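You operate a simulated robot arm through the tools that you are given. There is no shell and no other tool. Be economical: measure what you need, move in short steps, check, and stop when the job is done.

You run a simulated two-armed robot. Do the job below in one go: nothing can be reset, and whatever is moved stays where it is left.

Task
Take the perforated panel and leave it on the top of the wooden bench with blue legs. Take the cream box on the long bench top and put it away on the top of the wooden bench with blue legs. Take the purple cloth and leave it on top of the grey panel. Take the brown pad from the top of the wood-topped bench and put it on the shelf of the narrow grey table. Take the green cover and leave it on top of the green sheet. Take the white panel on the top of the wood-topped bench and put it away on the long bench top. Take the blue folded cloth from the middle shelf of the low rack and put it on the top of the test cart. Open the lower drawer of the chest. The order is free. Set down upright: green cover.

The check looks at the end state, three seconds after you hand in, the way a careful person would. Anything else that was tipped, shoved, dropped, spilled or broken makes it a failure. Lids that push on must go on centred and level and be pressed home; caps that screw on are set level and turned clockwise until they are tight. Flat cloth is picked up by pressing the open fingertips on it (5 to 10 N) and closing them slowly along it; thin cloth reads only 2 to 8 mm in the jaws.

Robot
Two 7-joint arms with two-finger parallel grippers on one trunk, on a base that drives. Base frame: it is fixed to the floor where the robot stands at the start and does not move with it; the origin is under the middle of the robot, x ahead of it, y to its left, z up. Lengths are in m, angles in degrees, forces in N, time in s.
The left shoulder is at the start at [0.02, 0.145, 1.406], the right one opposite. Places, roughly: cream box (8x12x7 cm) [0.5, 0.4, 0.9]; folded cloth [-0.25, -8.5, 0.75]; green cover (9x7x9 cm) [0.8, -1.8, 0.9]; green sheet [1, -1.75, 0.75]; grey panel (15x15x4 cm) [0.3, 0.4, 0.9]; long bench top [-0.3, 0.3, 0.9]; lower drawer of the chest [-12.4, -3.7, 0.5]; pad [0.25, -1.75, 1]; perforated panel (15x15x4 cm) [0.5, 0.2, 0.9]; purple cloth (11x7x3 cm) [0.7, 0.4, 0.9]; shelf of the narrow grey table [-2.4, -1.4, 0.4]; top of the test cart [-4, -5.5, 0.8]; top of the wooden bench with blue legs [0.2, -4.1, 0.9]; white panel (15x15x4 cm) [-0.7, -1.7, 0.9]. Payload 1.57 kg a hand.
The tool frame of a hand sits at the grasp point between the pads (the TCP): z along the fingers, y along the line on which they close. The tips reach 0.03 m beyond it. The gripper opens to 0.08 m. The fingers are 0.017 m wide and 0.012 m thick; the gripper's body (0.04 by 0.082 m) begins 0.08 m behind the TCP.
Orientation is that of the tool frame in the base frame, as a unit quaternion [x, y, z, w]. With the fingers straight down and closing along the base's y, the tool's x points along the base's -x, its y along +y and its z along -z.

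Tools
- The arms move only by the tool play_rows. It takes "left_increments", "right_increments" or both (then of equal length, played together; a hand with none holds still); each is a list of rows, each a list of 7 numbers: the shift along the tool's x, y, z in cm, then the turn, a rotation vector about the tool's x, y, z in degrees, then the gripper command, from -1 (shut) to 1 (fully open), values between in proportion. In form: [[tx, ty, tz, ax, ay, az, claw], ...]. A call has 1 to 10 rows; each row is the pose to reach, as a shift and turn from the pose commanded when the call began, along the tool's axes at that moment. Each row takes 0.2 s and may step no farther than 0.05 m and 8.6 degrees from the row before; otherwise, or with a gripper value out of range, the whole call is refused. Where a pose cannot be reached the arm comes as near as it can. A force on the tool above 40 N (or 10 N above the force at the start of the call, whichever is more), or a blocked arm, ends the call early, and 0.2 s more pass. Each finger travels about 0.045 m/s and halts on what it meets, pressing with about 33 N; the grip force reading is that of the motor and also rises with nothing between the fingers. The clock runs only during rows and for 0.2 s after the last one: add rows that repeat a pose to give the fingers time. It gives the time, the measured TCP pose, the force on the tool (base axes), the opening and the grip force at its end, in the units of the frame above (readings bear some noise), with the torque about the TCP (base axes, N m) and any sound that the robot's microphone picked up, and new pictures: "pictures" is both (left out), scene, wrist or none (wrist: the cameras of the hands that moved).
- Cameras (640 x 400 px; columns grow to the right, rows downward): "scene" is now at [0.1828, 0.0523, 1.2928]; the picture's right is [0.42, -0.91, -0.06], its down [-0.42, -0.14, -0.90] and it looks along [0.81, 0.40, -0.44] (base axes); focal length 214 px, centre (320, 200). "left" rides on the left gripper at [0.072, 0.007, -0.122] in its tool frame; the picture's right is [-0.09, 1.00, 0.00], its down [-0.84, -0.08, -0.54] and it looks along [-0.54, -0.05, 0.84] (tool axes); focal length 238 px, centre (320, 200). "right" rides on the right gripper at [0.072, -0.007, -0.122] in its tool frame; the picture's right is [0.09, 1.00, 0.00], its down [-0.84, 0.08, -0.54] and it looks along [-0.54, 0.05, 0.84] (tool axes); focal length 238 px, centre (320, 200). There is no depth. A picture from a camera that has moved, and an enlarged one, comes with that camera's place and axes in the base frame and with its lens.
- move_column(by): slides the trunk up (or, below 0, down) by that many m; the arms and the scene camera ride with it, the base frame stays. It gives what a move gives, with no picture.
- steer(legs): drives the robot by 1 to 6 legs, each [ahead, left, turn to the left] in m, m and degrees, along the robot's own axes; the way and the turn of a leg run together, so that a leg with both is an arc; at most 1.5 m and 180 degrees a leg. The arms and the cameras ride along, it lands a little off, and it stops where it bumps. It gives what a move gives, and a new picture of the scene camera.
- head_to(pan, tilt): turns the head with the scene camera to pan (to the left, within 60 degrees either way) and tilt (down, from -29 to 69), counted from straight ahead of the robot. It gives what a move gives, and a new picture of the scene camera.
- close_up(camera, box): a new picture of the part [left, top, right, bottom] of that camera's present view, enlarged. The clock stands still meanwhile.
- sign_off(): hands the job in; it is judged then, once.

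Go step by step. Nothing tells you exact positions but the pictures and the camera data: compare them with the known pose of the tool, close in by small moves and look again before you grip or let go. The budget is 217 turns and 260 pictures, counting those below and the enlarged ones. Unless the task says otherwise, let go and move clear before handing in.

The tools are called by a JSON object that holds its "api" and its "payload". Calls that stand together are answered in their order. play_rows: Moves the arms, as the interface text tells. Its arguments: {"type":"object","properties":{"left_increments":{"type":"array","items":{"type":"array","items":{"type":"number"}}},"right_increments":{"type":"array","items":{"type":"array","items":{"type":"number"}}},"pictures":{"type":"string","enum":["both","scene","wrist","none"]}},"required":[]} The other tools are called the same way: move_column (by) slides the trunk up or down; steer (legs) drives the base; head_to (pan, tilt) turns the head that bears the scene camera; close_up (camera, box) takes an enlarged picture of a part of a camera's view; sign_off () hands the job in.

At the start:

```text
clock: 0.0
left_tcp_pos: [0.2389, 0.4297, 1.2358]
left_orientation: [0.013, 0.991, 0.042, -0.126]
left_wrist_force: [0.8, -0.2, 0.3]
left_moment: [0.0, 0.02, -0.01]
left_opening: 0.08
left_grasp_force: 0.2
right_tcp_pos: [0.3319, 0.0474, 1.286]
right_orientation: [-0.002, 0.996, 0.028, -0.083]
right_wrist_force: [-0.5, 0.6, -0.1]
right_moment: [0.02, 0.04, 0.01]
right_opening: 0.0801
right_grasp_force: 0.1
trunk travel left (down, up): [-0.644, 0.596]
robot x, y, heading: [-0.0034, -0.0263, -0.1]
head pan, tilt: [24.6, 27.6]
```

scene: 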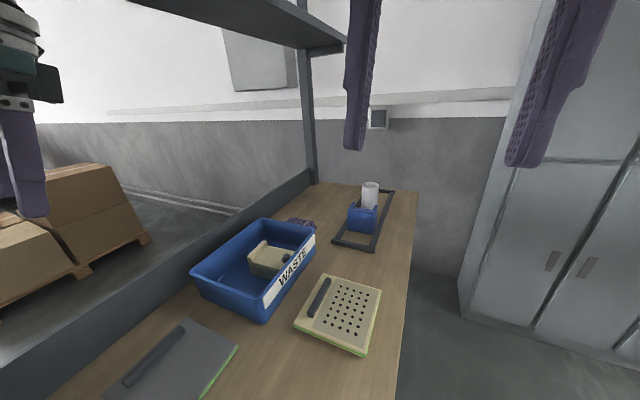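
right: 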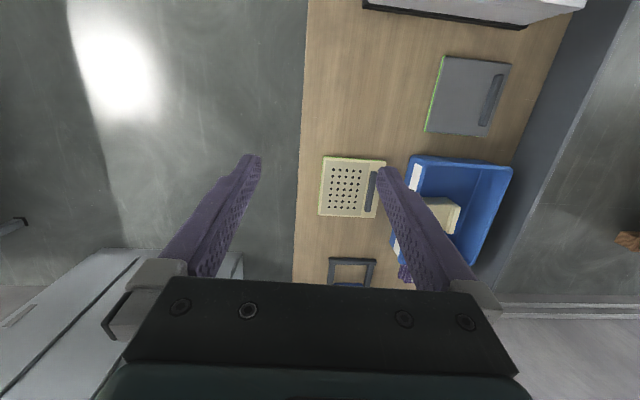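
left: 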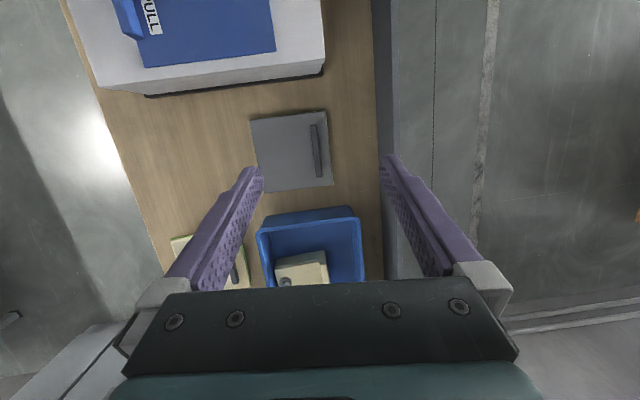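

I see the long bench ahead-left with the perforated panel, the blue bin holding the cream box, and the grey panel. I'll look closer before moving.

{"api": "close_up", "payload": {"camera": "scene", "box": [180, 170, 420, 370]}}

{"api": "close_up", "payload": {"camera": "right", "box": [290, 0, 610, 300]}}

```text
2.00 times, centred on (300, 270) of scene
camera zoom: at [0.1828, 0.0523, 1.2928], right [0.42, -0.91, -0.06], down [-0.42, -0.14, -0.9], along [0.81, 0.4, -0.44], focal length 429 px, centre (360, 60)
```

zoom: 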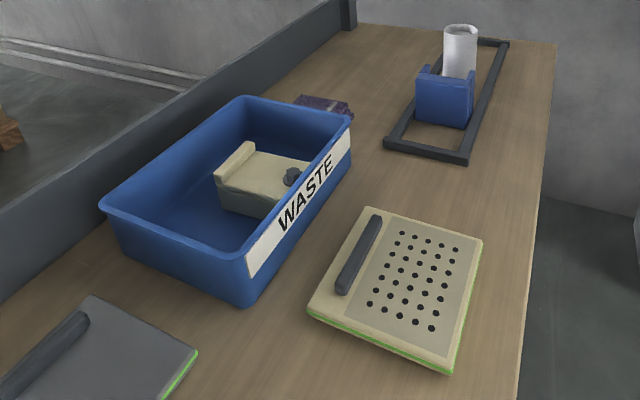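

```text
1.33 times, centred on (450, 150) of right
camera zoom: at [0.282, 0.0332, 1.4157], right [-0.09, 0.99, 0.07], down [0.92, 0.06, 0.4], along [0.39, 0.1, -0.91], focal length 318 px, centre (147, 267)
```

zoom: 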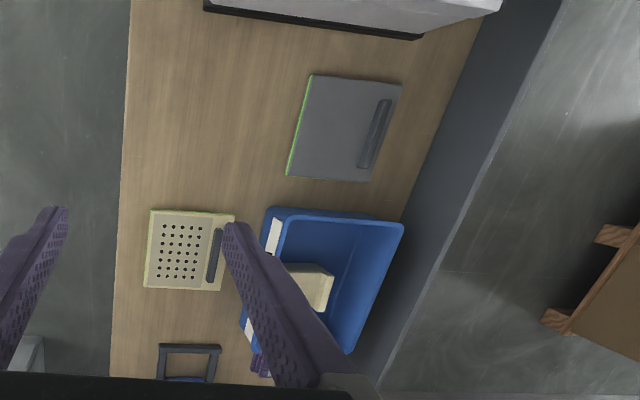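

The panel's bar lies near (0.465, 0.203, 0.91), running roughly along x. I'll lower the trunk so that the hands reach the bench, then bring the right hand over the bar.

{"api": "move_column", "payload": {"by": -0.2}}

{"api": "play_rows", "payload": {"right_increments": [[-4, 4, 0, 1.5, -5, 2, 1], [-8, 8, 0, 3.2, -9.5, 5, 1], [-12, 12, 0, 3.2, -9.5, 5, 1], [-13.1, 15.5, 1.3, 3.2, -9.5, 5, 1], [-13.1, 15.5, 1.3, 3.2, -9.5, 5, 1]], "pictures": "wrist"}}

```text
clock: 2.4
left_tcp_pos: [0.2386, 0.4227, 1.2343]
left_orientation: [0.014, 0.991, 0.035, -0.127]
left_wrist_force: [0.6, 0.1, -0.1]
left_moment: [0.01, -0.04, 0.0]
left_opening: 0.0801
left_grasp_force: 0.1
right_tcp_pos: [0.3319, 0.0431, 1.2885]
right_orientation: [-0.003, 0.996, 0.021, -0.085]
right_wrist_force: [0.1, 0.7, 0.8]
right_moment: [-0.02, 0.03, -0.02]
right_opening: 0.0801
right_grasp_force: 0.0
trunk travel left (down, up): [-0.77, 0.47]
robot x, y, heading: [0.0008, -0.0203, -0.1]
head pan, tilt: [24.6, 27.6]
stopped: the arm was blocked; the commanded pose is now the measured one
```

```text
refused: row 1 steps farther than a row can; nothing moved
```

The column move was blocked and its readings look odd. I'll check where the camera sits now.

{"api": "close_up", "payload": {"camera": "scene", "box": [0, 0, 640, 400]}}

{"api": "close_up", "payload": {"camera": "right", "box": [0, 0, 640, 400]}}

```text
1.00 times, centred on (320, 200) of scene (not enlarged: the box is as wide or as high as the picture)
camera zoom: at [0.1829, 0.0468, 1.2973], right [0.42, -0.91, -0.05], down [-0.42, -0.15, -0.9], along [0.81, 0.39, -0.44], focal length 214 px, centre (320, 200)
```

zoom: 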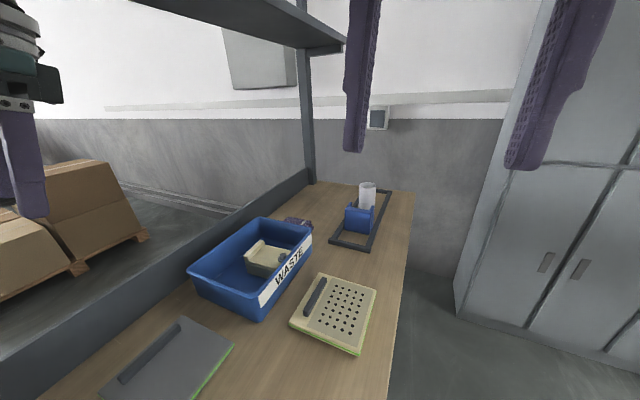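

```text
1.00 times, centred on (320, 200) of right (not enlarged: the box is as wide or as high as the picture)
camera zoom: at [0.2821, 0.0297, 1.4194], right [-0.09, 0.99, 0.06], down [0.92, 0.06, 0.4], along [0.39, 0.09, -0.92], focal length 238 px, centre (320, 200)
```

zoom: 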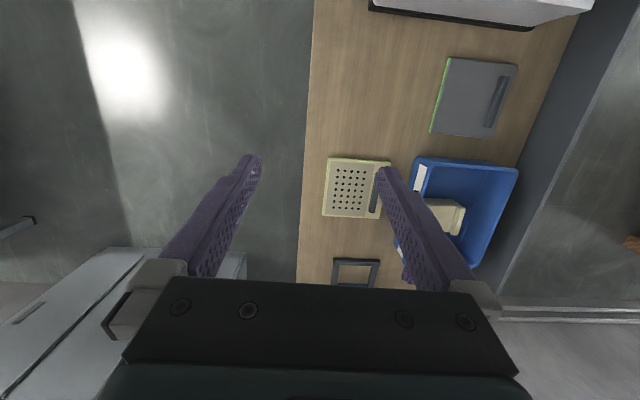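

The trunk barely moved, so I'm testing a small upward move to understand the column.

{"api": "move_column", "payload": {"by": 0.03}}

```text
clock: 3.1
left_tcp_pos: [0.2379, 0.3826, 1.2344]
left_orientation: [0.017, 0.992, 0.01, -0.127]
left_wrist_force: [0.4, -1.1, 0.8]
left_moment: [-0.01, 0.01, 0.01]
left_opening: 0.0799
left_grasp_force: 0.1
right_tcp_pos: [0.3322, 0.0064, 1.3074]
right_orientation: [0.0, 0.996, -0.004, -0.084]
right_wrist_force: [0.2, 0.1, 1.3]
right_moment: [-0.04, -0.01, 0.02]
right_opening: 0.0801
right_grasp_force: 0.1
trunk travel left (down, up): [-0.8, 0.44]
robot x, y, heading: [-0.0013, -0.0273, 0.1]
head pan, tilt: [24.6, 27.6]
```

The hands shifted sideways as if the robot had been leaning on something. I'll check the camera pose and the view.

{"api": "head_to", "payload": {"pan": 40, "tilt": 60}}

```text
clock: 4.1
left_tcp_pos: [0.238, 0.3843, 1.2346]
left_orientation: [0.017, 0.992, 0.009, -0.128]
left_wrist_force: [0.1, -0.7, 0.0]
left_moment: [0.02, -0.01, 0.0]
left_opening: 0.0799
left_grasp_force: 0.0
right_tcp_pos: [0.3319, 0.007, 1.3085]
right_orientation: [0.0, 0.996, -0.004, -0.084]
right_wrist_force: [-0.4, -0.1, 0.2]
right_moment: [0.02, 0.02, 0.03]
right_opening: 0.0798
right_grasp_force: 0.1
trunk travel left (down, up): [-0.8, 0.44]
robot x, y, heading: [-0.0015, -0.0244, 0.1]
head pan, tilt: [40.0, 60.0]
camera scene: at [0.1506, 0.0162, 1.2717], right [0.64, -0.77, 0.0], down [-0.66, -0.56, -0.5], along [0.38, 0.32, -0.87], focal length 214 px, centre (320, 200)
```

scene: 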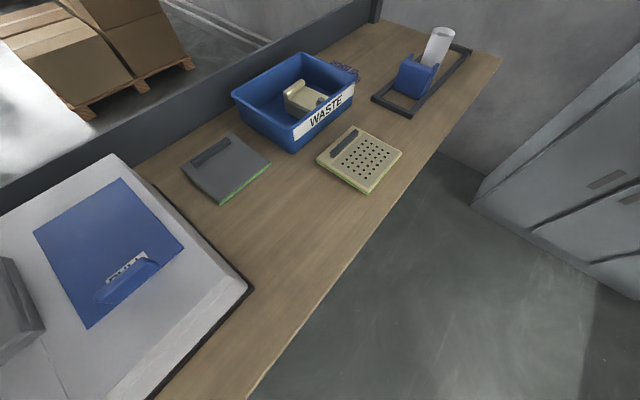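

The robot is upright and level now. I'll try the column down again in a short step.

{"api": "move_column", "payload": {"by": -0.08}}

```text
clock: 5.3
left_tcp_pos: [0.2392, 0.3851, 1.1567]
left_orientation: [0.018, 0.992, 0.01, -0.126]
left_wrist_force: [-0.6, 0.1, 0.9]
left_moment: [-0.01, -0.01, -0.01]
left_opening: 0.0801
left_grasp_force: 0.1
right_tcp_pos: [0.3313, 0.0078, 1.2296]
right_orientation: [0.0, 0.996, -0.003, -0.085]
right_wrist_force: [0.7, 0.2, 0.0]
right_moment: [-0.01, 0.02, 0.0]
right_opening: 0.08
right_grasp_force: 0.1
trunk travel left (down, up): [-0.72, 0.52]
robot x, y, heading: [-0.0003, -0.0238, 0.0]
head pan, tilt: [40.0, 60.0]
```

It works now and the robot is level. Continuing down.

{"api": "move_column", "payload": {"by": -0.12}}

```text
clock: 6.8
left_tcp_pos: [0.238, 0.3862, 1.0365]
left_orientation: [0.016, 0.992, 0.011, -0.126]
left_wrist_force: [-0.5, -0.8, -0.5]
left_moment: [-0.04, -0.04, 0.0]
left_opening: 0.0801
left_grasp_force: 0.1
right_tcp_pos: [0.3331, 0.0074, 1.1104]
right_orientation: [-0.001, 0.996, -0.004, -0.084]
right_wrist_force: [-0.3, -0.3, -0.2]
right_moment: [-0.02, 0.0, -0.02]
right_opening: 0.08
right_grasp_force: 0.1
trunk travel left (down, up): [-0.6, 0.64]
robot x, y, heading: [-0.0026, -0.0262, 0.1]
head pan, tilt: [40.0, 60.0]
```

The robot behaves now. Bringing the right hand above the panel's bar, straight down and slightly yawed.

{"api": "play_rows", "payload": {"right_increments": [[-2.3, 3.3, 0.6, 0, -3, 1, 1], [-4.6, 6.5, 1.2, 0, -6, 2, 1], [-6.9, 9.8, 1.8, 0, -9.6, 3, 1], [-9.1, 13.1, 2.4, -0.5, -9.6, 4, 1], [-11.4, 16.3, 3, -0.5, -9.6, 5, 1], [-13.7, 19.6, 3.6, -0.5, -9.6, 5, 1], [-13.7, 19.6, 3.6, -0.5, -9.6, 5, 1]], "pictures": "wrist"}}

```text
clock: 8.4
left_tcp_pos: [0.2383, 0.3857, 1.0368]
left_orientation: [0.017, 0.992, 0.01, -0.126]
left_wrist_force: [0.9, 0.4, 1.0]
left_moment: [0.0, -0.02, 0.01]
left_opening: 0.0799
left_grasp_force: 0.1
right_tcp_pos: [0.3892, 0.0466, 1.0576]
right_orientation: [0.043, 0.999, -0.001, -0.001]
right_wrist_force: [0.4, 0.1, -0.2]
right_moment: [-0.02, -0.03, -0.01]
right_opening: 0.0802
right_grasp_force: 0.1
right hand out of reach, approached as far as the arm can: row 2, 3, 4, 5, 6, 7
trunk travel left (down, up): [-0.6, 0.64]
robot x, y, heading: [-0.0014, -0.0243, -0.1]
head pan, tilt: [40.0, 60.0]
camera right: at [0.3174, 0.0453, 1.1774], right [-0.01, 1.0, 0.0], down [0.84, 0.01, 0.54], along [0.54, 0.0, -0.84], focal length 238 px, centre (320, 200)
```

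right: 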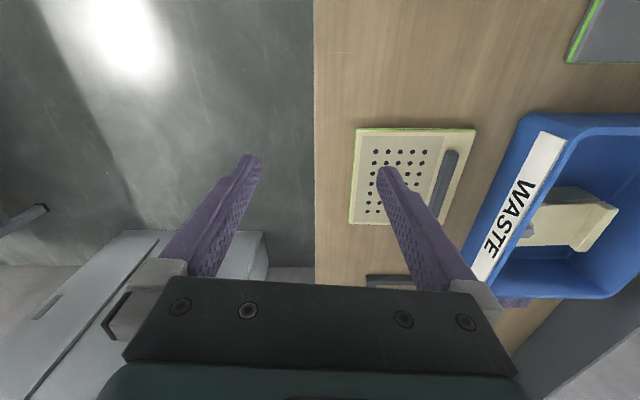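

The right arm tops out at about 0.40 m from the axis, so I must drive. First I bring both hands in close and higher, then drive ahead and turn toward the bench.

{"api": "play_rows", "payload": {"left_increments": [[-0.7, -3.3, -2, 0.2, -3, 0, 1], [-1.3, -6.6, -4, 0.4, -6, 0, 1], [-2, -9.8, -6, 0.6, -9, 0, 1], [-2.6, -13, -8, 0.9, -12, 0, 1], [-3.3, -16.3, -10, 0.9, -14.5, 0, 1], [-3.9, -19.6, -11.7, 0.9, -14.5, 0, 1]], "right_increments": [[1.4, -3, -1.3, 0, 0, 0, 1], [2.8, -6, -2.7, 0, 0, 0, 1], [4.2, -9, -4, 0, 0, 0, 1], [5.6, -12, -5.4, 0, 0, 0, 1], [7, -15, -6.7, 0, 0, 0, 1], [8.5, -17.8, -8, 0, 0, 0, 1]], "pictures": "none"}}

{"api": "steer", "payload": {"legs": [[0.2, 0, 0], [0, 0, 40]]}}

```text
clock: 9.5
left_tcp_pos: [0.2592, 0.2505, 1.0701]
left_orientation: [0.005, 0.994, 0.036, -0.107]
left_wrist_force: [0.0, -0.5, -0.1]
left_moment: [-0.04, 0.0, -0.01]
left_opening: 0.0802
left_grasp_force: 0.1
right_tcp_pos: [0.301, -0.0868, 1.0929]
right_orientation: [0.034, 0.998, -0.014, -0.054]
right_wrist_force: [0.2, 0.1, 0.0]
right_moment: [-0.03, 0.0, 0.01]
right_opening: 0.0801
right_grasp_force: 0.0
trunk travel left (down, up): [-0.6, 0.64]
robot x, y, heading: [-0.0016, -0.0261, 0.2]
head pan, tilt: [40.0, 60.0]
stopped in row 5 (left hand): the arm was blocked; the commanded pose is now the measured one
```

```text
clock: 13.0
left_tcp_pos: [0.2235, 0.3527, 1.0712]
left_orientation: [-0.335, 0.935, -0.004, -0.113]
left_wrist_force: [0.1, -1.4, 0.8]
left_moment: [0.03, 0.01, 0.04]
left_opening: 0.0801
left_grasp_force: 0.0
right_tcp_pos: [0.473, 0.1215, 1.0928]
right_orientation: [-0.309, 0.949, -0.031, -0.046]
right_wrist_force: [0.2, -0.2, -0.2]
right_moment: [0.04, 0.01, -0.01]
right_opening: 0.08
right_grasp_force: 0.0
trunk travel left (down, up): [-0.6, 0.64]
robot x, y, heading: [0.2019, -0.0235, 39.9]
head pan, tilt: [40.0, 60.0]
camera scene: at [0.2901, 0.1045, 1.0721], right [0.98, -0.17, 0.0], down [-0.15, -0.85, -0.5], along [0.09, 0.49, -0.87], focal length 214 px, centre (320, 200)
```

scene: 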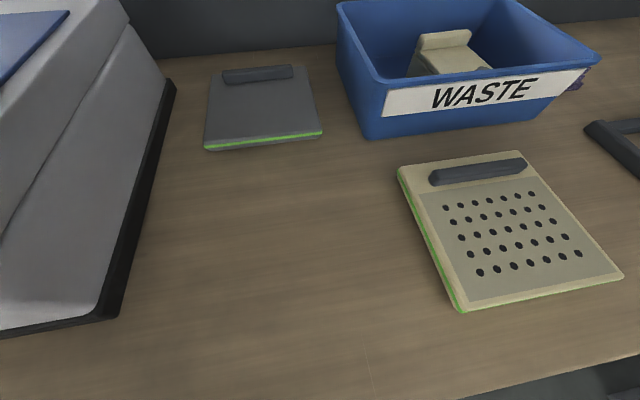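

The drive worked; the bar is at about (0.455, 0.198), running along x. I bring the right hand above it with the fingers half open to clear the bin.

{"api": "play_rows", "payload": {"right_increments": [[-0.8, 1.5, 1, -0.7, -1, 7, 0.2], [-1.6, 3, 2, -1.4, -2.1, 14, 0.2], [-2.4, 4.5, 3.5, -2.1, -3.2, 21, 0.2], [-3.2, 6, 5, -2.8, -4.3, 28.5, 0.2], [-4, 7.5, 6.5, -3.6, -5.4, 36, 0.2], [-4, 7.5, 8.6, -3.6, -5.4, 36, 0.2], [-4, 7.5, 8.6, -3.6, -5.4, 36, 0.2]], "pictures": "wrist"}}

```text
clock: 14.6
left_tcp_pos: [0.2241, 0.353, 1.071]
left_orientation: [-0.336, 0.935, -0.004, -0.113]
left_wrist_force: [0.2, 0.3, 0.1]
left_moment: [-0.01, -0.04, -0.01]
left_opening: 0.0797
left_grasp_force: 0.0
right_tcp_pos: [0.4551, 0.1979, 1.0]
right_orientation: [0.0, 1.0, -0.001, 0.001]
right_wrist_force: [0.0, -0.2, -0.4]
right_moment: [-0.02, -0.04, 0.01]
right_opening: 0.048
right_grasp_force: 0.0
trunk travel left (down, up): [-0.6, 0.64]
robot x, y, heading: [0.2063, -0.0226, 40.0]
head pan, tilt: [40.0, 60.0]
camera right: at [0.3842, 0.19, 1.1209], right [-0.09, 1.0, 0.0], down [0.84, 0.08, 0.54], along [0.54, 0.05, -0.84], focal length 238 px, centre (320, 200)
```

right: 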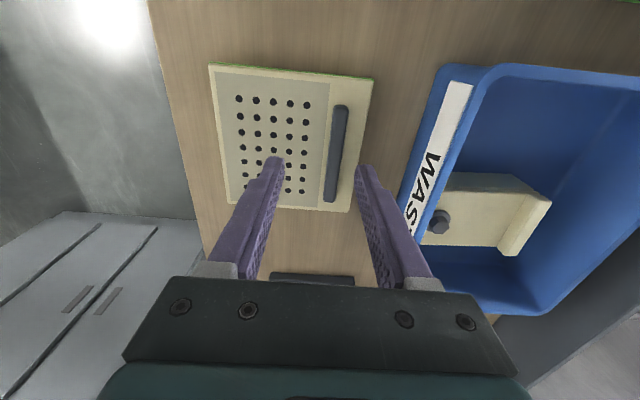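

The wrist view puts the bar at about (0.471, 0.212), top near 0.895. I centre over it and go partway down.

{"api": "play_rows", "payload": {"right_increments": [[-0.8, 0.7, 2, 0, 0, 0, 0.2], [-1.6, 1.3, 4, 0, 0, 0, 0.2], [-1.6, 1.3, 6, 0, 0, 0, 0.2], [-1.6, 1.3, 7, 0, 0, 0, 0.2], [-1.6, 1.3, 7, 0, 0, 0, 0.2]], "pictures": "wrist"}}

```text
clock: 15.8
left_tcp_pos: [0.2227, 0.3526, 1.0714]
left_orientation: [-0.336, 0.935, -0.004, -0.114]
left_wrist_force: [0.0, -0.2, -0.8]
left_moment: [0.03, -0.02, 0.03]
left_opening: 0.0799
left_grasp_force: 0.1
right_tcp_pos: [0.4717, 0.2105, 0.9305]
right_orientation: [0.0, 1.0, 0.0, 0.002]
right_wrist_force: [0.8, 0.5, 0.1]
right_moment: [-0.01, -0.02, -0.02]
right_opening: 0.0478
right_grasp_force: 0.1
trunk travel left (down, up): [-0.6, 0.64]
robot x, y, heading: [0.2037, -0.0238, 40.3]
head pan, tilt: [40.0, 60.0]
camera right: at [0.3997, 0.2022, 1.0518], right [-0.09, 1.0, 0.0], down [0.84, 0.08, 0.54], along [0.54, 0.05, -0.84], focal length 238 px, centre (320, 200)
```

right: 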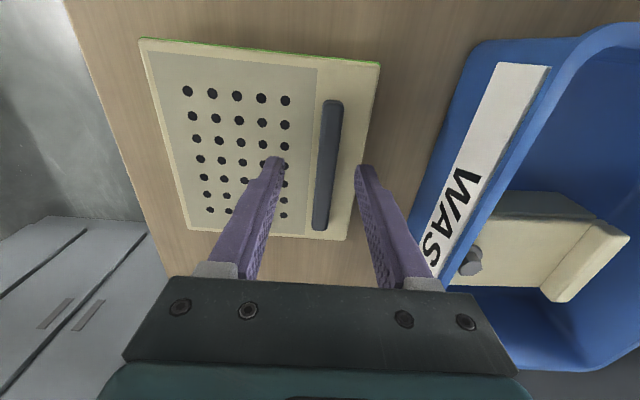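

Aligned. I descend until the tips touch the plate lightly.

{"api": "play_rows", "payload": {"right_increments": [[0, 0.3, 1, 0, 0, 0, 0.2], [0, 0.3, 1.5, 0, 0, 0, 0.2], [0, 0.3, 2, 0, 0, 0, 0.2], [0, 0.3, 2.4, 0, 0, 0, 0.2], [0, 0.3, 2.8, 0, 0, 0, 0.2], [0, 0.3, 3.2, 0, 0, 0, 0.2], [0, 0.3, 3.6, 0, 0, 0, 0.2]], "pictures": "wrist"}}

```text
clock: 16.8
left_tcp_pos: [0.2244, 0.3521, 1.0709]
left_orientation: [-0.335, 0.935, -0.004, -0.114]
left_wrist_force: [0.6, -0.1, 0.2]
left_moment: [0.02, 0.03, 0.0]
left_opening: 0.0801
left_grasp_force: 0.2
right_tcp_pos: [0.4695, 0.2135, 0.9117]
right_orientation: [-0.001, 1.0, 0.0, 0.0]
right_wrist_force: [-1.3, -6.0, 16.4]
right_moment: [-0.27, 0.03, 0.04]
right_opening: 0.048
right_grasp_force: 0.1
trunk travel left (down, up): [-0.6, 0.64]
robot x, y, heading: [0.2035, -0.0273, 40.1]
head pan, tilt: [40.0, 60.0]
stopped in row 5 (right hand): the force on the tool passed its limit at 49 N (the readings are from after the stop); the commanded pose is now the measured one
camera right: at [0.3995, 0.2063, 1.0328], right [-0.09, 1.0, 0.0], down [0.84, 0.08, 0.54], along [0.54, 0.05, -0.84], focal length 238 px, centre (320, 200)
```

right: 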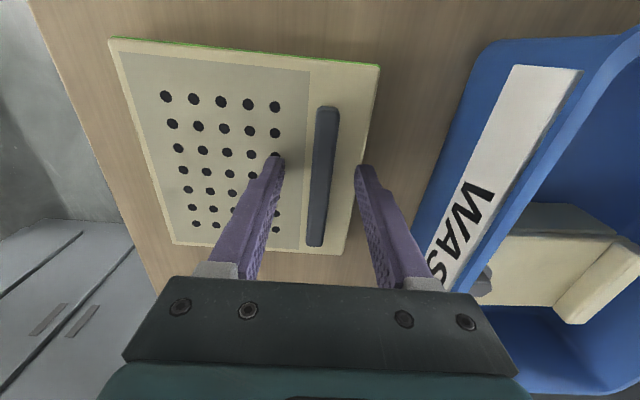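

The tips touched the plate with the bar between them. I back off 3 mm, close, and lift.

{"api": "play_rows", "payload": {"right_increments": [[0, 0, -0.3, 0, 0, 0, 0.2], [0, 0, -0.3, 0, 0, 0, -1], [0, 0, -0.3, 0, 0, 0, -1], [0, 0, -0.3, 0, 0, 0, -1], [0, 0, -0.3, 0, 0, 0, -1], [0, 0, -1.5, 0, 0, 0, -1], [0, 0, -4, 0, 0, 0, -1], [0, 0, -8, 0, 0, 0, -1], [0, 0, -12, 0, 0, 0, -1]], "pictures": "wrist"}}

```text
clock: 18.8
left_tcp_pos: [0.2233, 0.3522, 1.0707]
left_orientation: [-0.336, 0.935, -0.005, -0.113]
left_wrist_force: [0.4, -0.2, -0.4]
left_moment: [0.03, -0.04, 0.0]
left_opening: 0.0797
left_grasp_force: 0.0
right_tcp_pos: [0.4704, 0.2114, 1.0304]
right_orientation: [-0.001, 1.0, 0.0, 0.0]
right_wrist_force: [0.4, -0.3, 0.0]
right_moment: [0.0, 0.04, 0.0]
right_opening: 0.0002
right_grasp_force: 21.0
trunk travel left (down, up): [-0.6, 0.64]
robot x, y, heading: [0.2008, -0.0247, 39.9]
head pan, tilt: [40.0, 60.0]
camera right: at [0.3989, 0.2036, 1.1508], right [-0.09, 1.0, 0.0], down [0.84, 0.08, 0.54], along [0.54, 0.05, -0.84], focal length 238 px, centre (320, 200)
```

right: 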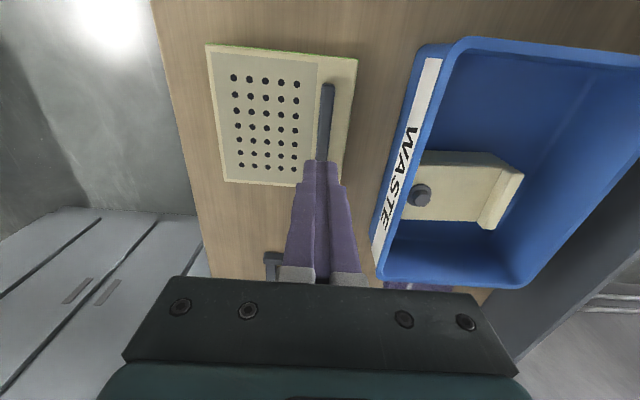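

The grip slipped off the bar. I'll try again, closing with the tips kept right on the plate, and check the opening before lifting.

{"api": "play_rows", "payload": {"right_increments": [[0, 0, 0, 0, 0, 0, 0.2], [0, 0, 0, 0, 0, 0, 0.2], [0, 0.1, 4, 0, 0, 0, 0.2], [0, 0.1, 8, 0, 0, 0, 0.2], [0, 0.1, 11, 0, 0, 0, 0.2], [0, 0.1, 11.6, 0, 0, 0, 0.2], [0, 0.1, 11.8, 0, 0, 0, 0.2], [0, 0.1, 11.9, 0, 0, 0, 0.2]], "pictures": "none"}}

{"api": "play_rows", "payload": {"right_increments": [[0, 0, 0, 0, 0, 0, -0.3], [0, 0, 0, 0, 0, 0, -0.6], [0, 0, 0, 0, 0, 0, -1], [0, 0, 0, 0, 0, 0, -1], [0, 0, 0, 0, 0, 0, -1]], "pictures": "wrist"}}

```text
clock: 20.6
left_tcp_pos: [0.2244, 0.3526, 1.0714]
left_orientation: [-0.335, 0.935, -0.004, -0.113]
left_wrist_force: [0.4, -0.7, 0.8]
left_moment: [0.02, 0.01, -0.02]
left_opening: 0.08
left_grasp_force: 0.1
right_tcp_pos: [0.4685, 0.2142, 0.9114]
right_orientation: [0.0, 1.0, 0.001, -0.001]
right_wrist_force: [-1.2, -1.9, 13.1]
right_moment: [-0.38, 0.01, -0.02]
right_opening: 0.0493
right_grasp_force: 0.7
trunk travel left (down, up): [-0.6, 0.64]
robot x, y, heading: [0.1987, -0.0213, 40.1]
head pan, tilt: [40.0, 60.0]
```

```text
clock: 21.8
left_tcp_pos: [0.2243, 0.3546, 1.0715]
left_orientation: [-0.335, 0.936, -0.003, -0.113]
left_wrist_force: [-0.2, 0.0, 0.2]
left_moment: [0.02, -0.01, 0.02]
left_opening: 0.0802
left_grasp_force: 0.1
right_tcp_pos: [0.4702, 0.2168, 0.9127]
right_orientation: [-0.001, 1.0, 0.002, 0.0]
right_wrist_force: [-0.9, 1.7, 21.6]
right_moment: [-0.17, 0.07, 0.0]
right_opening: 0.0134
right_grasp_force: 28.2
trunk travel left (down, up): [-0.6, 0.64]
robot x, y, heading: [0.2031, -0.0253, 39.8]
head pan, tilt: [40.0, 60.0]
camera right: at [0.3994, 0.2083, 1.0328], right [-0.09, 1.0, 0.01], down [0.84, 0.08, 0.54], along [0.54, 0.06, -0.84], focal length 238 px, centre (320, 200)
```

right: 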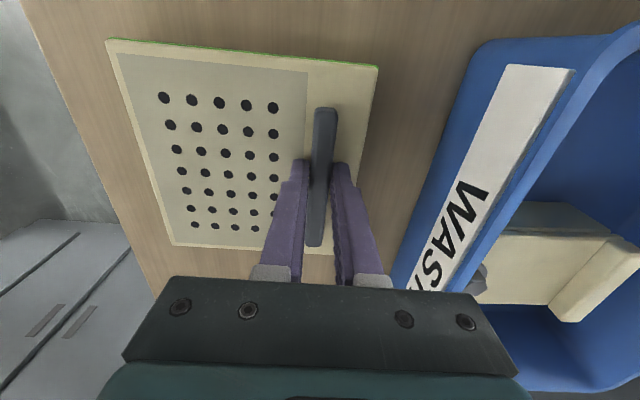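

The fingers hold the bar at 13 mm. Lifting slowly.

{"api": "play_rows", "payload": {"right_increments": [[0, 0, -0.3, 0, 0, 0, -1], [0, 0, -0.6, 0, 0, 0, -1], [0, 0, -1, 0, 0, 0, -1], [0, 0, -1.5, 0, 0, 0, -1], [0, 0, -2, 0, 0, 0, -1], [0, 0, -3, 0, 0, 0, -1], [0, 0, -4, 0, 0, 0, -1]], "pictures": "wrist"}}

```text
clock: 23.4
left_tcp_pos: [0.224, 0.3525, 1.0699]
left_orientation: [-0.335, 0.935, -0.004, -0.114]
left_wrist_force: [0.2, 0.1, 0.1]
left_moment: [0.0, -0.01, 0.02]
left_opening: 0.0798
left_grasp_force: 0.0
right_tcp_pos: [0.4703, 0.2166, 0.951]
right_orientation: [-0.001, 1.0, 0.001, -0.001]
right_wrist_force: [-0.1, 0.1, -2.3]
right_moment: [0.08, 0.0, -0.02]
right_opening: 0.0133
right_grasp_force: 29.5
trunk travel left (down, up): [-0.6, 0.64]
robot x, y, heading: [0.2036, -0.0237, 40.0]
head pan, tilt: [40.0, 60.0]
camera right: at [0.3985, 0.2091, 1.073], right [-0.09, 1.0, 0.0], down [0.84, 0.08, 0.54], along [0.54, 0.05, -0.84], focal length 238 px, centre (320, 200)
```

right: 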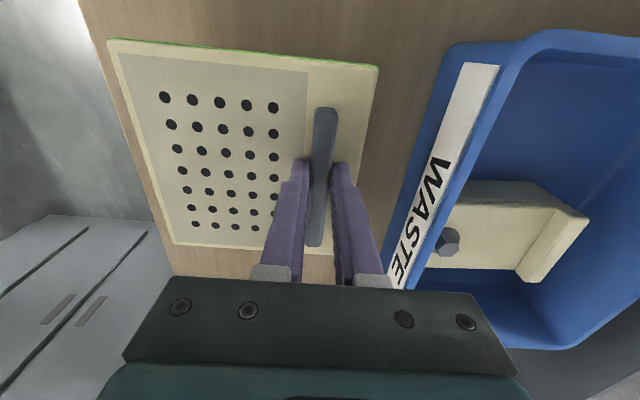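

The panel is held. I raise it clear, then drive so that the left hand can reach the box in the bin.

{"api": "play_rows", "payload": {"right_increments": [[0, 0, -4, 0, 0, 0, -1], [0, -1, -8, 0, 0, 0, -1], [0, -4, -11, 0, 0, 0, -1], [0, -7, -13, 0, 0, 0, -1], [0, -7, -13, 0, 0, 0, -1]], "pictures": "none"}}

{"api": "steer", "payload": {"legs": [[0.13, -0.03, 0]]}}

```text
clock: 24.6
left_tcp_pos: [0.2233, 0.3518, 1.0709]
left_orientation: [-0.335, 0.935, -0.004, -0.114]
left_wrist_force: [1.0, 1.0, 0.5]
left_moment: [-0.01, 0.02, -0.01]
left_opening: 0.08
left_grasp_force: 0.0
right_tcp_pos: [0.4662, 0.1439, 1.08]
right_orientation: [-0.003, 1.0, -0.005, -0.004]
right_wrist_force: [-0.4, 0.0, -1.7]
right_moment: [0.11, 0.02, -0.01]
right_opening: 0.0133
right_grasp_force: 30.6
trunk travel left (down, up): [-0.6, 0.64]
robot x, y, heading: [0.2025, -0.0228, 40.2]
head pan, tilt: [40.0, 60.0]
```

```text
clock: 25.9
left_tcp_pos: [0.3372, 0.4108, 1.0709]
left_orientation: [-0.336, 0.935, -0.005, -0.114]
left_wrist_force: [-0.5, -0.7, -0.4]
left_moment: [-0.02, -0.04, -0.02]
left_opening: 0.0799
left_grasp_force: 0.1
right_tcp_pos: [0.5813, 0.2032, 1.0799]
right_orientation: [-0.002, 1.0, -0.003, -0.004]
right_wrist_force: [-0.3, 0.6, -1.7]
right_moment: [0.08, 0.01, 0.01]
right_opening: 0.0132
right_grasp_force: 30.3
trunk travel left (down, up): [-0.6, 0.64]
robot x, y, heading: [0.3162, 0.0345, 40.2]
head pan, tilt: [40.0, 60.0]
camera scene: at [0.4048, 0.1629, 1.0721], right [0.99, -0.17, 0.0], down [-0.15, -0.85, -0.5], along [0.09, 0.49, -0.87], focal length 214 px, centre (320, 200)
```

scene: 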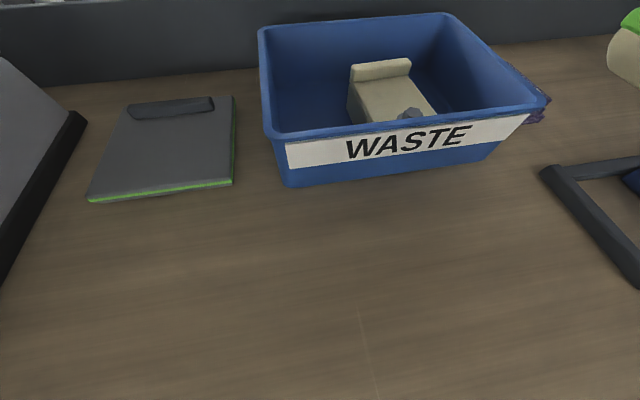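

The box's raised ridge is near (0.52, 0.39). I swing the left hand straight down over the box and look.

{"api": "play_rows", "payload": {"left_increments": [[-2, -2.5, -1, -0.1, -2.7, 7.9, 1], [-4, -5, -2, -0.2, -5.3, 15.7, 1], [-6, -7.5, -3, -0.4, -8, 23.6, 1], [-8, -10, -4, -0.5, -10.6, 31.4, 1], [-9.9, -12.4, -5.1, -0.6, -13.3, 39.3, 1], [-9.9, -12.4, -5.1, -0.6, -13.3, 39.3, 1]], "pictures": "wrist"}}

```text
clock: 27.3
left_tcp_pos: [0.4987, 0.3821, 1.0881]
left_orientation: [0.001, 1.0, 0.002, 0.0]
left_wrist_force: [0.3, -0.2, -0.5]
left_moment: [-0.03, -0.01, 0.03]
left_opening: 0.0799
left_grasp_force: 0.1
right_tcp_pos: [0.5812, 0.2032, 1.0799]
right_orientation: [-0.002, 1.0, -0.004, -0.005]
right_wrist_force: [0.0, 0.5, -2.1]
right_moment: [0.05, 0.0, -0.03]
right_opening: 0.0135
right_grasp_force: 30.1
trunk travel left (down, up): [-0.6, 0.64]
robot x, y, heading: [0.3193, 0.0316, 40.2]
head pan, tilt: [40.0, 60.0]
camera left: at [0.4276, 0.3878, 1.211], right [0.09, 1.0, 0.0], down [0.84, -0.08, 0.54], along [0.54, -0.05, -0.84], focal length 238 px, centre (320, 200)
```

left: 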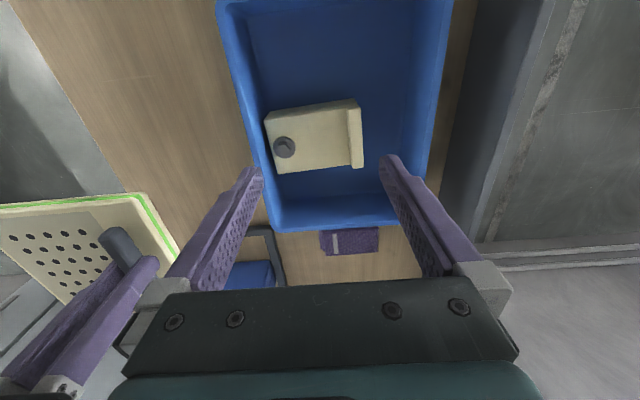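

The box spans y 0.32–0.43 with its ridge at about (0.517, 0.42), along x. I lower the left hand above the ridge with the jaws at 5 cm.

{"api": "play_rows", "payload": {"left_increments": [[-0.6, 1.3, 2, 0, 0, -1, 0.2], [-1.2, 2.5, 4, 0, 0, -2, 0.2], [-1.8, 3.8, 6, 0, 0, -3, 0.2], [-1.8, 3.8, 8, 0, 0, -3, 0.2], [-1.8, 3.8, 8.8, 0, 0, -3, 0.2], [-1.8, 3.8, 8.8, 0, 0, -3, 0.2]], "pictures": "wrist"}}

```text
clock: 28.7
left_tcp_pos: [0.5202, 0.4201, 1.0036]
left_orientation: [-0.026, 1.0, 0.001, 0.0]
left_wrist_force: [0.3, 0.6, 0.2]
left_moment: [-0.01, -0.02, -0.01]
left_opening: 0.0479
left_grasp_force: 0.0
right_tcp_pos: [0.5816, 0.2015, 1.0801]
right_orientation: [-0.002, 1.0, -0.003, -0.004]
right_wrist_force: [0.1, 0.0, -2.0]
right_moment: [0.09, 0.01, 0.02]
right_opening: 0.0134
right_grasp_force: 30.2
trunk travel left (down, up): [-0.6, 0.64]
robot x, y, heading: [0.3183, 0.0345, 40.1]
head pan, tilt: [40.0, 60.0]
camera left: at [0.447, 0.4228, 1.1256], right [0.04, 1.0, 0.0], down [0.84, -0.03, 0.54], along [0.54, -0.02, -0.84], focal length 238 px, centre (320, 200)
```

left: 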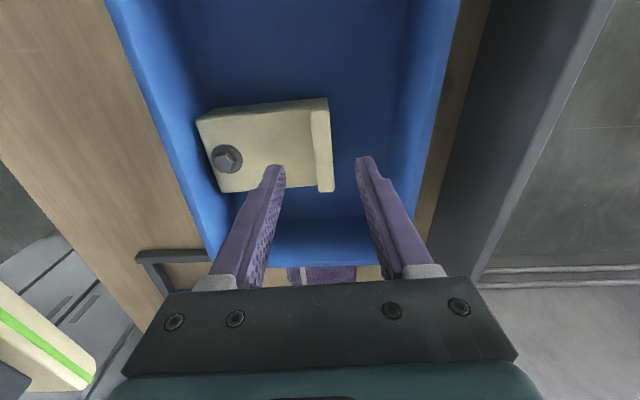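

Well centred on the ridge. Descending in fine steps to the box top.

{"api": "play_rows", "payload": {"left_increments": [[0.6, 0, 1.5, 0, 0, 0, 0.2], [0.6, 0, 3, 0, 0, 0, 0.2], [0.6, 0, 4, 0, 0, 0, 0.2], [0.6, 0, 4.3, 0, 0, 0, 0.2], [0.6, 0, 4.6, 0, 0, 0, 0.2], [0.6, 0, 4.9, 0, 0, 0, 0.2], [0.6, 0, 5.2, 0, 0, 0, 0.2], [0.6, 0, 5.5, 0, 0, 0, 0.2], [0.6, 0, 5.8, 0, 0, 0, 0.2]], "pictures": "wrist"}}

```text
clock: 30.7
left_tcp_pos: [0.5129, 0.4181, 0.9447]
left_orientation: [-0.026, 1.0, 0.001, 0.0]
left_wrist_force: [0.9, -0.7, 0.0]
left_moment: [0.01, 0.03, 0.0]
left_opening: 0.0479
left_grasp_force: 0.1
right_tcp_pos: [0.5812, 0.2029, 1.0801]
right_orientation: [-0.002, 1.0, -0.003, -0.005]
right_wrist_force: [0.6, 0.6, -1.3]
right_moment: [0.04, 0.0, 0.07]
right_opening: 0.0136
right_grasp_force: 30.1
trunk travel left (down, up): [-0.6, 0.64]
robot x, y, heading: [0.3168, 0.0343, 40.0]
head pan, tilt: [40.0, 60.0]
camera left: at [0.4412, 0.4213, 1.0677], right [0.04, 1.0, 0.0], down [0.84, -0.03, 0.54], along [0.54, -0.02, -0.84], focal length 238 px, centre (320, 200)
```

left: 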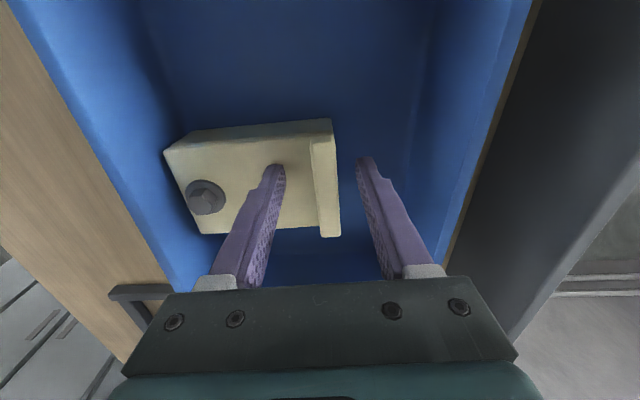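

No contact yet; I continue down.

{"api": "play_rows", "payload": {"left_increments": [[-0.3, 0.2, 0.4, 0, 0, 0, 0.2], [-0.3, 0.2, 0.7, 0, 0, 0, 0.2], [-0.3, 0.2, 1.0, 0, 0, 0, 0.2], [-0.3, 0.2, 1.3, 0, 0, 0, 0.2], [-0.3, 0.2, 1.6, 0, 0, 0, 0.2], [-0.3, 0.2, 1.9, 0, 0, 0, 0.2], [-0.3, 0.2, 2.2, 0, 0, 0, 0.2], [-0.3, 0.2, 2.5, 0, 0, 0, 0.2]], "pictures": "wrist"}}

```text
clock: 31.3
left_tcp_pos: [0.5141, 0.4215, 0.9439]
left_orientation: [-0.025, 1.0, 0.0, 0.002]
left_wrist_force: [-6.6, -1.8, 18.4]
left_moment: [-0.6, 0.21, -0.27]
left_opening: 0.0498
left_grasp_force: 1.2
right_tcp_pos: [0.5801, 0.2018, 1.0796]
right_orientation: [-0.002, 1.0, -0.003, -0.005]
right_wrist_force: [0.0, 0.0, -1.7]
right_moment: [0.08, 0.01, 0.01]
right_opening: 0.0133
right_grasp_force: 30.1
trunk travel left (down, up): [-0.6, 0.64]
robot x, y, heading: [0.3148, 0.0357, 40.1]
head pan, tilt: [40.0, 60.0]
stopped in row 2 (left hand): the force on the tool passed its limit at 45 N (the readings are from after the stop); the commanded pose is now the measured one
camera left: at [0.4429, 0.4239, 1.0665], right [0.04, 1.0, 0.0], down [0.84, -0.04, 0.54], along [0.54, -0.02, -0.84], focal length 238 px, centre (320, 200)
```

left: 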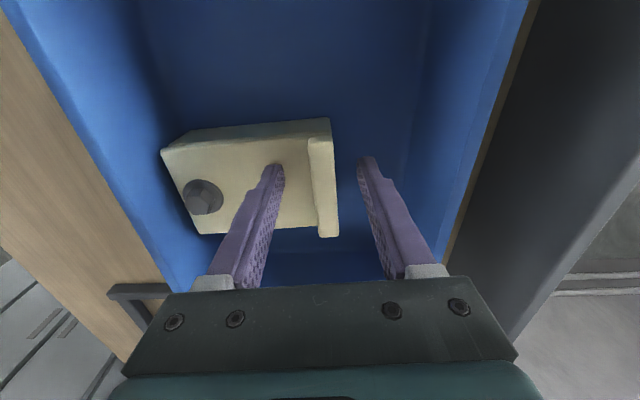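

The inner finger rests on the box top. Closing on the ridge.

{"api": "play_rows", "payload": {"left_increments": [[0, 0, 0, 0, 0, 0, -0.3], [0, 0, 0, 0, 0, 0, -0.6], [0, 0, 0, 0, 0, 0, -1], [0, 0, 0, 0, 0, 0, -1], [0, 0, 0, 0, 0, 0, -1], [0, 0, -0.4, 0, 0, 0, -1], [0, 0, -0.8, 0, 0, 0, -1], [0, 0, -1.4, 0, 0, 0, -1], [0, 0, -2, 0, 0, 0, -1]], "pictures": "wrist"}}

```text
clock: 33.3
left_tcp_pos: [0.5152, 0.4199, 0.9623]
left_orientation: [-0.025, 1.0, 0.0, 0.001]
left_wrist_force: [1.2, -0.8, -3.1]
left_moment: [0.14, 0.08, 0.02]
left_opening: 0.0157
left_grasp_force: 31.7
right_tcp_pos: [0.5808, 0.2008, 1.0813]
right_orientation: [-0.002, 1.0, -0.004, -0.004]
right_wrist_force: [0.0, -0.8, -2.5]
right_moment: [0.09, 0.0, -0.02]
right_opening: 0.0132
right_grasp_force: 30.0
trunk travel left (down, up): [-0.6, 0.64]
robot x, y, heading: [0.3212, 0.0343, 40.0]
head pan, tilt: [40.0, 60.0]
camera left: at [0.4431, 0.4226, 1.0852], right [0.04, 1.0, 0.0], down [0.84, -0.04, 0.54], along [0.54, -0.02, -0.84], focal length 238 px, centre (320, 200)
```

left: 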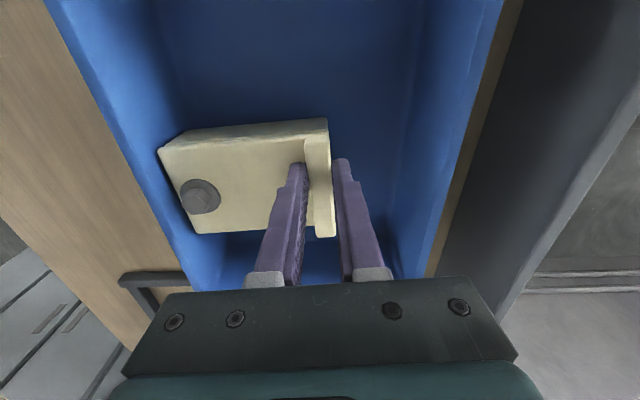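

Box held. I lift it out of the bin, back away from the bench, and look around.

{"api": "play_rows", "payload": {"left_increments": [[0, 0, -4, 0, 0, 0, -1], [0, 0, -8, 0, 0, 0, -1], [0, 0, -12, 0, 0, 0, -1], [0, 0, -15, 0, 0, 0, -1], [0, 0, -15, 0, 0, 0, -1]], "pictures": "none"}}

{"api": "steer", "payload": {"legs": [[-0.225, -0.268, 0], [0, 0, -65], [0, 0, -65]]}}

{"api": "head_to", "payload": {"pan": 0, "tilt": 20}}

```text
clock: 34.5
left_tcp_pos: [0.5154, 0.422, 1.1131]
left_orientation: [-0.025, 1.0, -0.001, 0.0]
left_wrist_force: [1.0, -0.3, -2.9]
left_moment: [0.17, 0.11, 0.03]
left_opening: 0.0159
left_grasp_force: 31.5
right_tcp_pos: [0.581, 0.2016, 1.0805]
right_orientation: [-0.001, 1.0, -0.005, -0.004]
right_wrist_force: [0.2, 0.1, -1.2]
right_moment: [0.09, 0.0, -0.02]
right_opening: 0.0132
right_grasp_force: 29.5
trunk travel left (down, up): [-0.6, 0.64]
robot x, y, heading: [0.3169, 0.0341, 40.0]
head pan, tilt: [40.0, 60.0]
```

```text
clock: 42.5
left_tcp_pos: [0.4785, -0.7222, 1.1132]
left_orientation: [0.901, 0.434, -0.001, 0.001]
left_wrist_force: [-0.2, 0.3, -3.7]
left_moment: [-0.07, -0.18, 0.01]
left_opening: 0.0158
left_grasp_force: 31.2
right_tcp_pos: [0.2688, -0.626, 1.0807]
right_orientation: [0.91, 0.414, 0.003, -0.006]
right_wrist_force: [0.0, 0.1, -1.8]
right_moment: [-0.03, -0.05, -0.03]
right_opening: 0.0136
right_grasp_force: 30.1
trunk travel left (down, up): [-0.6, 0.64]
robot x, y, heading: [0.3139, -0.3125, -91.2]
head pan, tilt: [40.0, 60.0]
camera scene: at [0.3566, -0.4664, 1.072], right [-0.78, -0.62, 0.0], down [-0.54, 0.68, -0.5], along [0.31, -0.39, -0.87], focal length 214 px, centre (320, 200)
```

scene: 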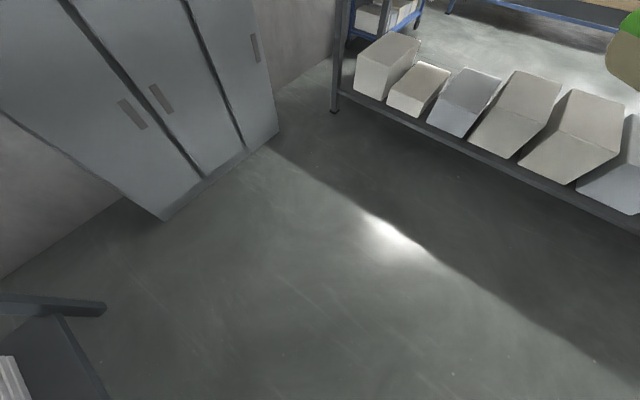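

```text
clock: 43.6
left_tcp_pos: [0.477, -0.7223, 1.1133]
left_orientation: [0.901, 0.434, 0.0, 0.0]
left_wrist_force: [-0.4, 0.6, -3.6]
left_moment: [-0.04, -0.2, -0.02]
left_opening: 0.0156
left_grasp_force: 30.9
right_tcp_pos: [0.2691, -0.6242, 1.0796]
right_orientation: [0.911, 0.413, 0.001, -0.006]
right_wrist_force: [0.3, -0.3, -2.2]
right_moment: [-0.02, -0.13, 0.03]
right_opening: 0.0136
right_grasp_force: 30.3
trunk travel left (down, up): [-0.6, 0.64]
robot x, y, heading: [0.3162, -0.3116, -91.3]
head pan, tilt: [0.0, 20.0]
camera scene: at [0.3128, -0.5074, 1.1301], right [-1.0, 0.02, 0.0], down [0.01, 0.34, -0.94], along [-0.02, -0.94, -0.34], focal length 214 px, centre (320, 200)
```

scene: 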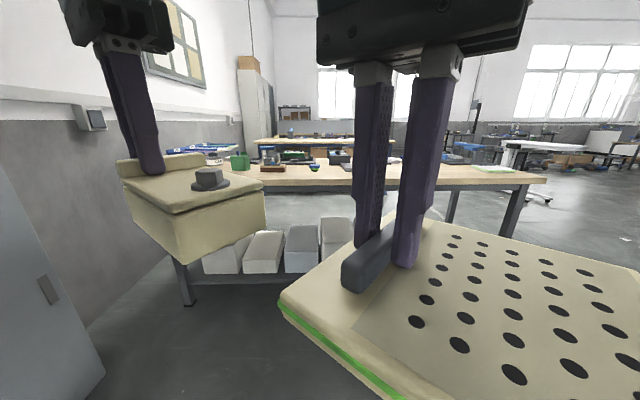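

The wood-topped bench spans about x -0.9 to 1.25 in front of me; the blue-legged bench is behind it. I go around its right end by strafing.

{"api": "steer", "payload": {"legs": [[0, -0.9, 0], [0, -0.95, 0], [1.0, 0, 1.2], [1.0, 0, 0], [0.7, 0, 0]]}}

{"api": "head_to", "payload": {"pan": 50, "tilt": 15}}

```text
clock: 66.0
left_tcp_pos: [-1.4026, -3.3748, 1.114]
left_orientation: [0.898, 0.439, -0.001, 0.0]
left_wrist_force: [0.2, 0.4, -3.9]
left_moment: [-0.11, -0.17, -0.01]
left_opening: 0.0157
left_grasp_force: 31.4
right_tcp_pos: [-1.6119, -3.2808, 1.0801]
right_orientation: [0.908, 0.419, 0.002, -0.006]
right_wrist_force: [0.6, -0.1, -1.3]
right_moment: [-0.05, -0.07, -0.03]
right_opening: 0.0133
right_grasp_force: 29.9
trunk travel left (down, up): [-0.6, 0.64]
robot x, y, heading: [-1.5654, -2.9666, -90.4]
head pan, tilt: [0.0, 20.0]
camera scene: at [-1.5693, -3.1627, 1.1301], right [-1.0, 0.01, 0.0], down [0.0, 0.34, -0.94], along [-0.01, -0.94, -0.34], focal length 214 px, centre (320, 200)
```

scene: 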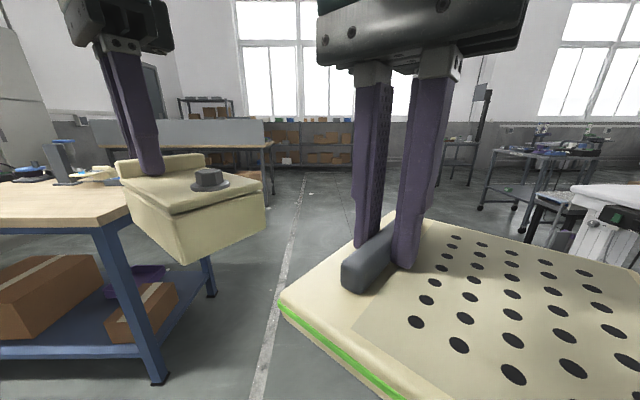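

```text
clock: 67.2
left_tcp_pos: [-1.4013, -3.3738, 1.1142]
left_orientation: [0.898, 0.44, 0.0, 0.0]
left_wrist_force: [-0.5, 0.0, -3.5]
left_moment: [-0.08, -0.19, 0.04]
left_opening: 0.0157
left_grasp_force: 31.4
right_tcp_pos: [-1.6101, -3.2803, 1.0802]
right_orientation: [0.907, 0.42, 0.003, -0.006]
right_wrist_force: [-0.3, 0.3, -2.1]
right_moment: [-0.03, -0.07, 0.01]
right_opening: 0.0133
right_grasp_force: 30.2
trunk travel left (down, up): [-0.6, 0.64]
robot x, y, heading: [-1.5678, -2.9674, -90.6]
head pan, tilt: [50.0, 15.0]
camera scene: at [-1.4975, -3.1303, 1.1383], right [-0.65, -0.76, 0.0], down [-0.2, 0.17, -0.97], along [0.73, -0.63, -0.26], focal length 214 px, centre (320, 200)
```

scene: 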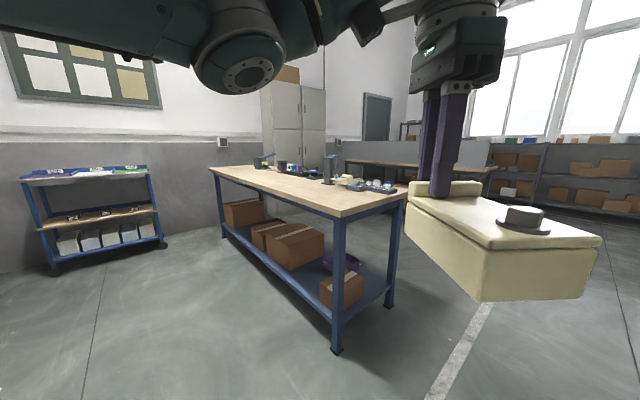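

The blue-legged bench's front edge runs at about y = -3.83, with clear wood along the front. I strafe in front of it and come nearer, looking down.

{"api": "steer", "payload": {"legs": [[0, 1.1, 0.5], [0.5, 0, 0]]}}

{"api": "head_to", "payload": {"pan": 10, "tilt": 45}}

```text
clock: 75.6
left_tcp_pos: [-0.236, -3.8626, 1.1132]
left_orientation: [0.886, 0.464, -0.001, 0.0]
left_wrist_force: [0.0, 1.0, -3.5]
left_moment: [-0.05, -0.22, -0.03]
left_opening: 0.0156
left_grasp_force: 31.1
right_tcp_pos: [-0.45, -3.7802, 1.0791]
right_orientation: [0.896, 0.444, 0.003, -0.006]
right_wrist_force: [0.6, 0.1, -1.8]
right_moment: [-0.02, -0.06, 0.0]
right_opening: 0.0134
right_grasp_force: 30.1
trunk travel left (down, up): [-0.6, 0.64]
robot x, y, heading: [-0.4234, -3.4668, -87.6]
head pan, tilt: [50.0, 15.0]
camera scene: at [-0.3446, -3.6239, 1.1383], right [-0.61, -0.79, 0.0], down [-0.21, 0.16, -0.97], along [0.77, -0.59, -0.26], focal length 214 px, centre (320, 200)
```

scene: 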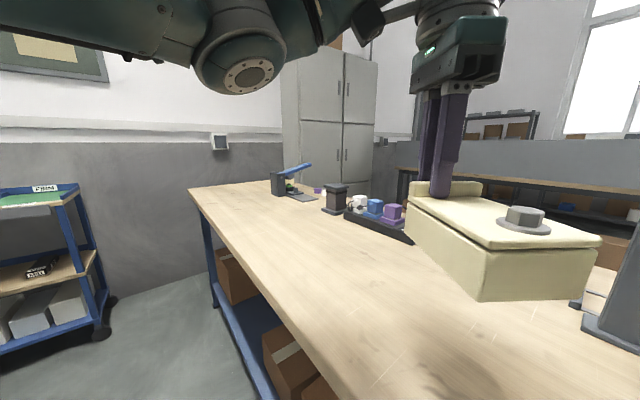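

```text
clock: 76.6
left_tcp_pos: [-0.2365, -3.8624, 1.1122]
left_orientation: [0.886, 0.464, 0.0, 0.001]
left_wrist_force: [0.3, -0.3, -3.8]
left_moment: [-0.06, -0.2, -0.04]
left_opening: 0.0156
left_grasp_force: 31.3
right_tcp_pos: [-0.4494, -3.7801, 1.0795]
right_orientation: [0.896, 0.444, 0.002, -0.006]
right_wrist_force: [-0.3, -0.6, -1.7]
right_moment: [-0.03, -0.06, 0.01]
right_opening: 0.0133
right_grasp_force: 30.0
trunk travel left (down, up): [-0.6, 0.64]
robot x, y, heading: [-0.4266, -3.4662, -87.3]
head pan, tilt: [10.0, 45.0]
camera scene: at [-0.4011, -3.6464, 1.0915], right [-0.98, -0.22, 0.0], down [-0.15, 0.69, -0.71], along [0.15, -0.69, -0.71], focal length 214 px, centre (320, 200)
```

scene: 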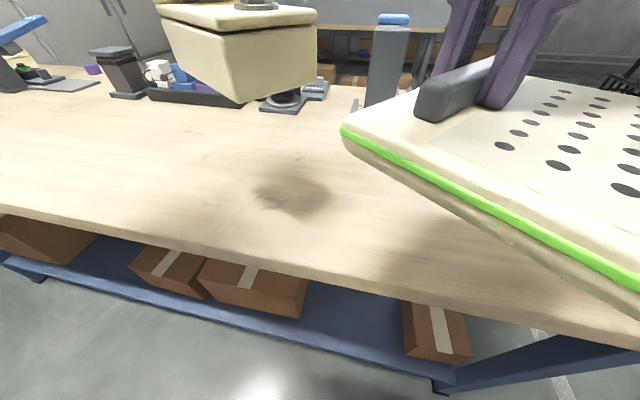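

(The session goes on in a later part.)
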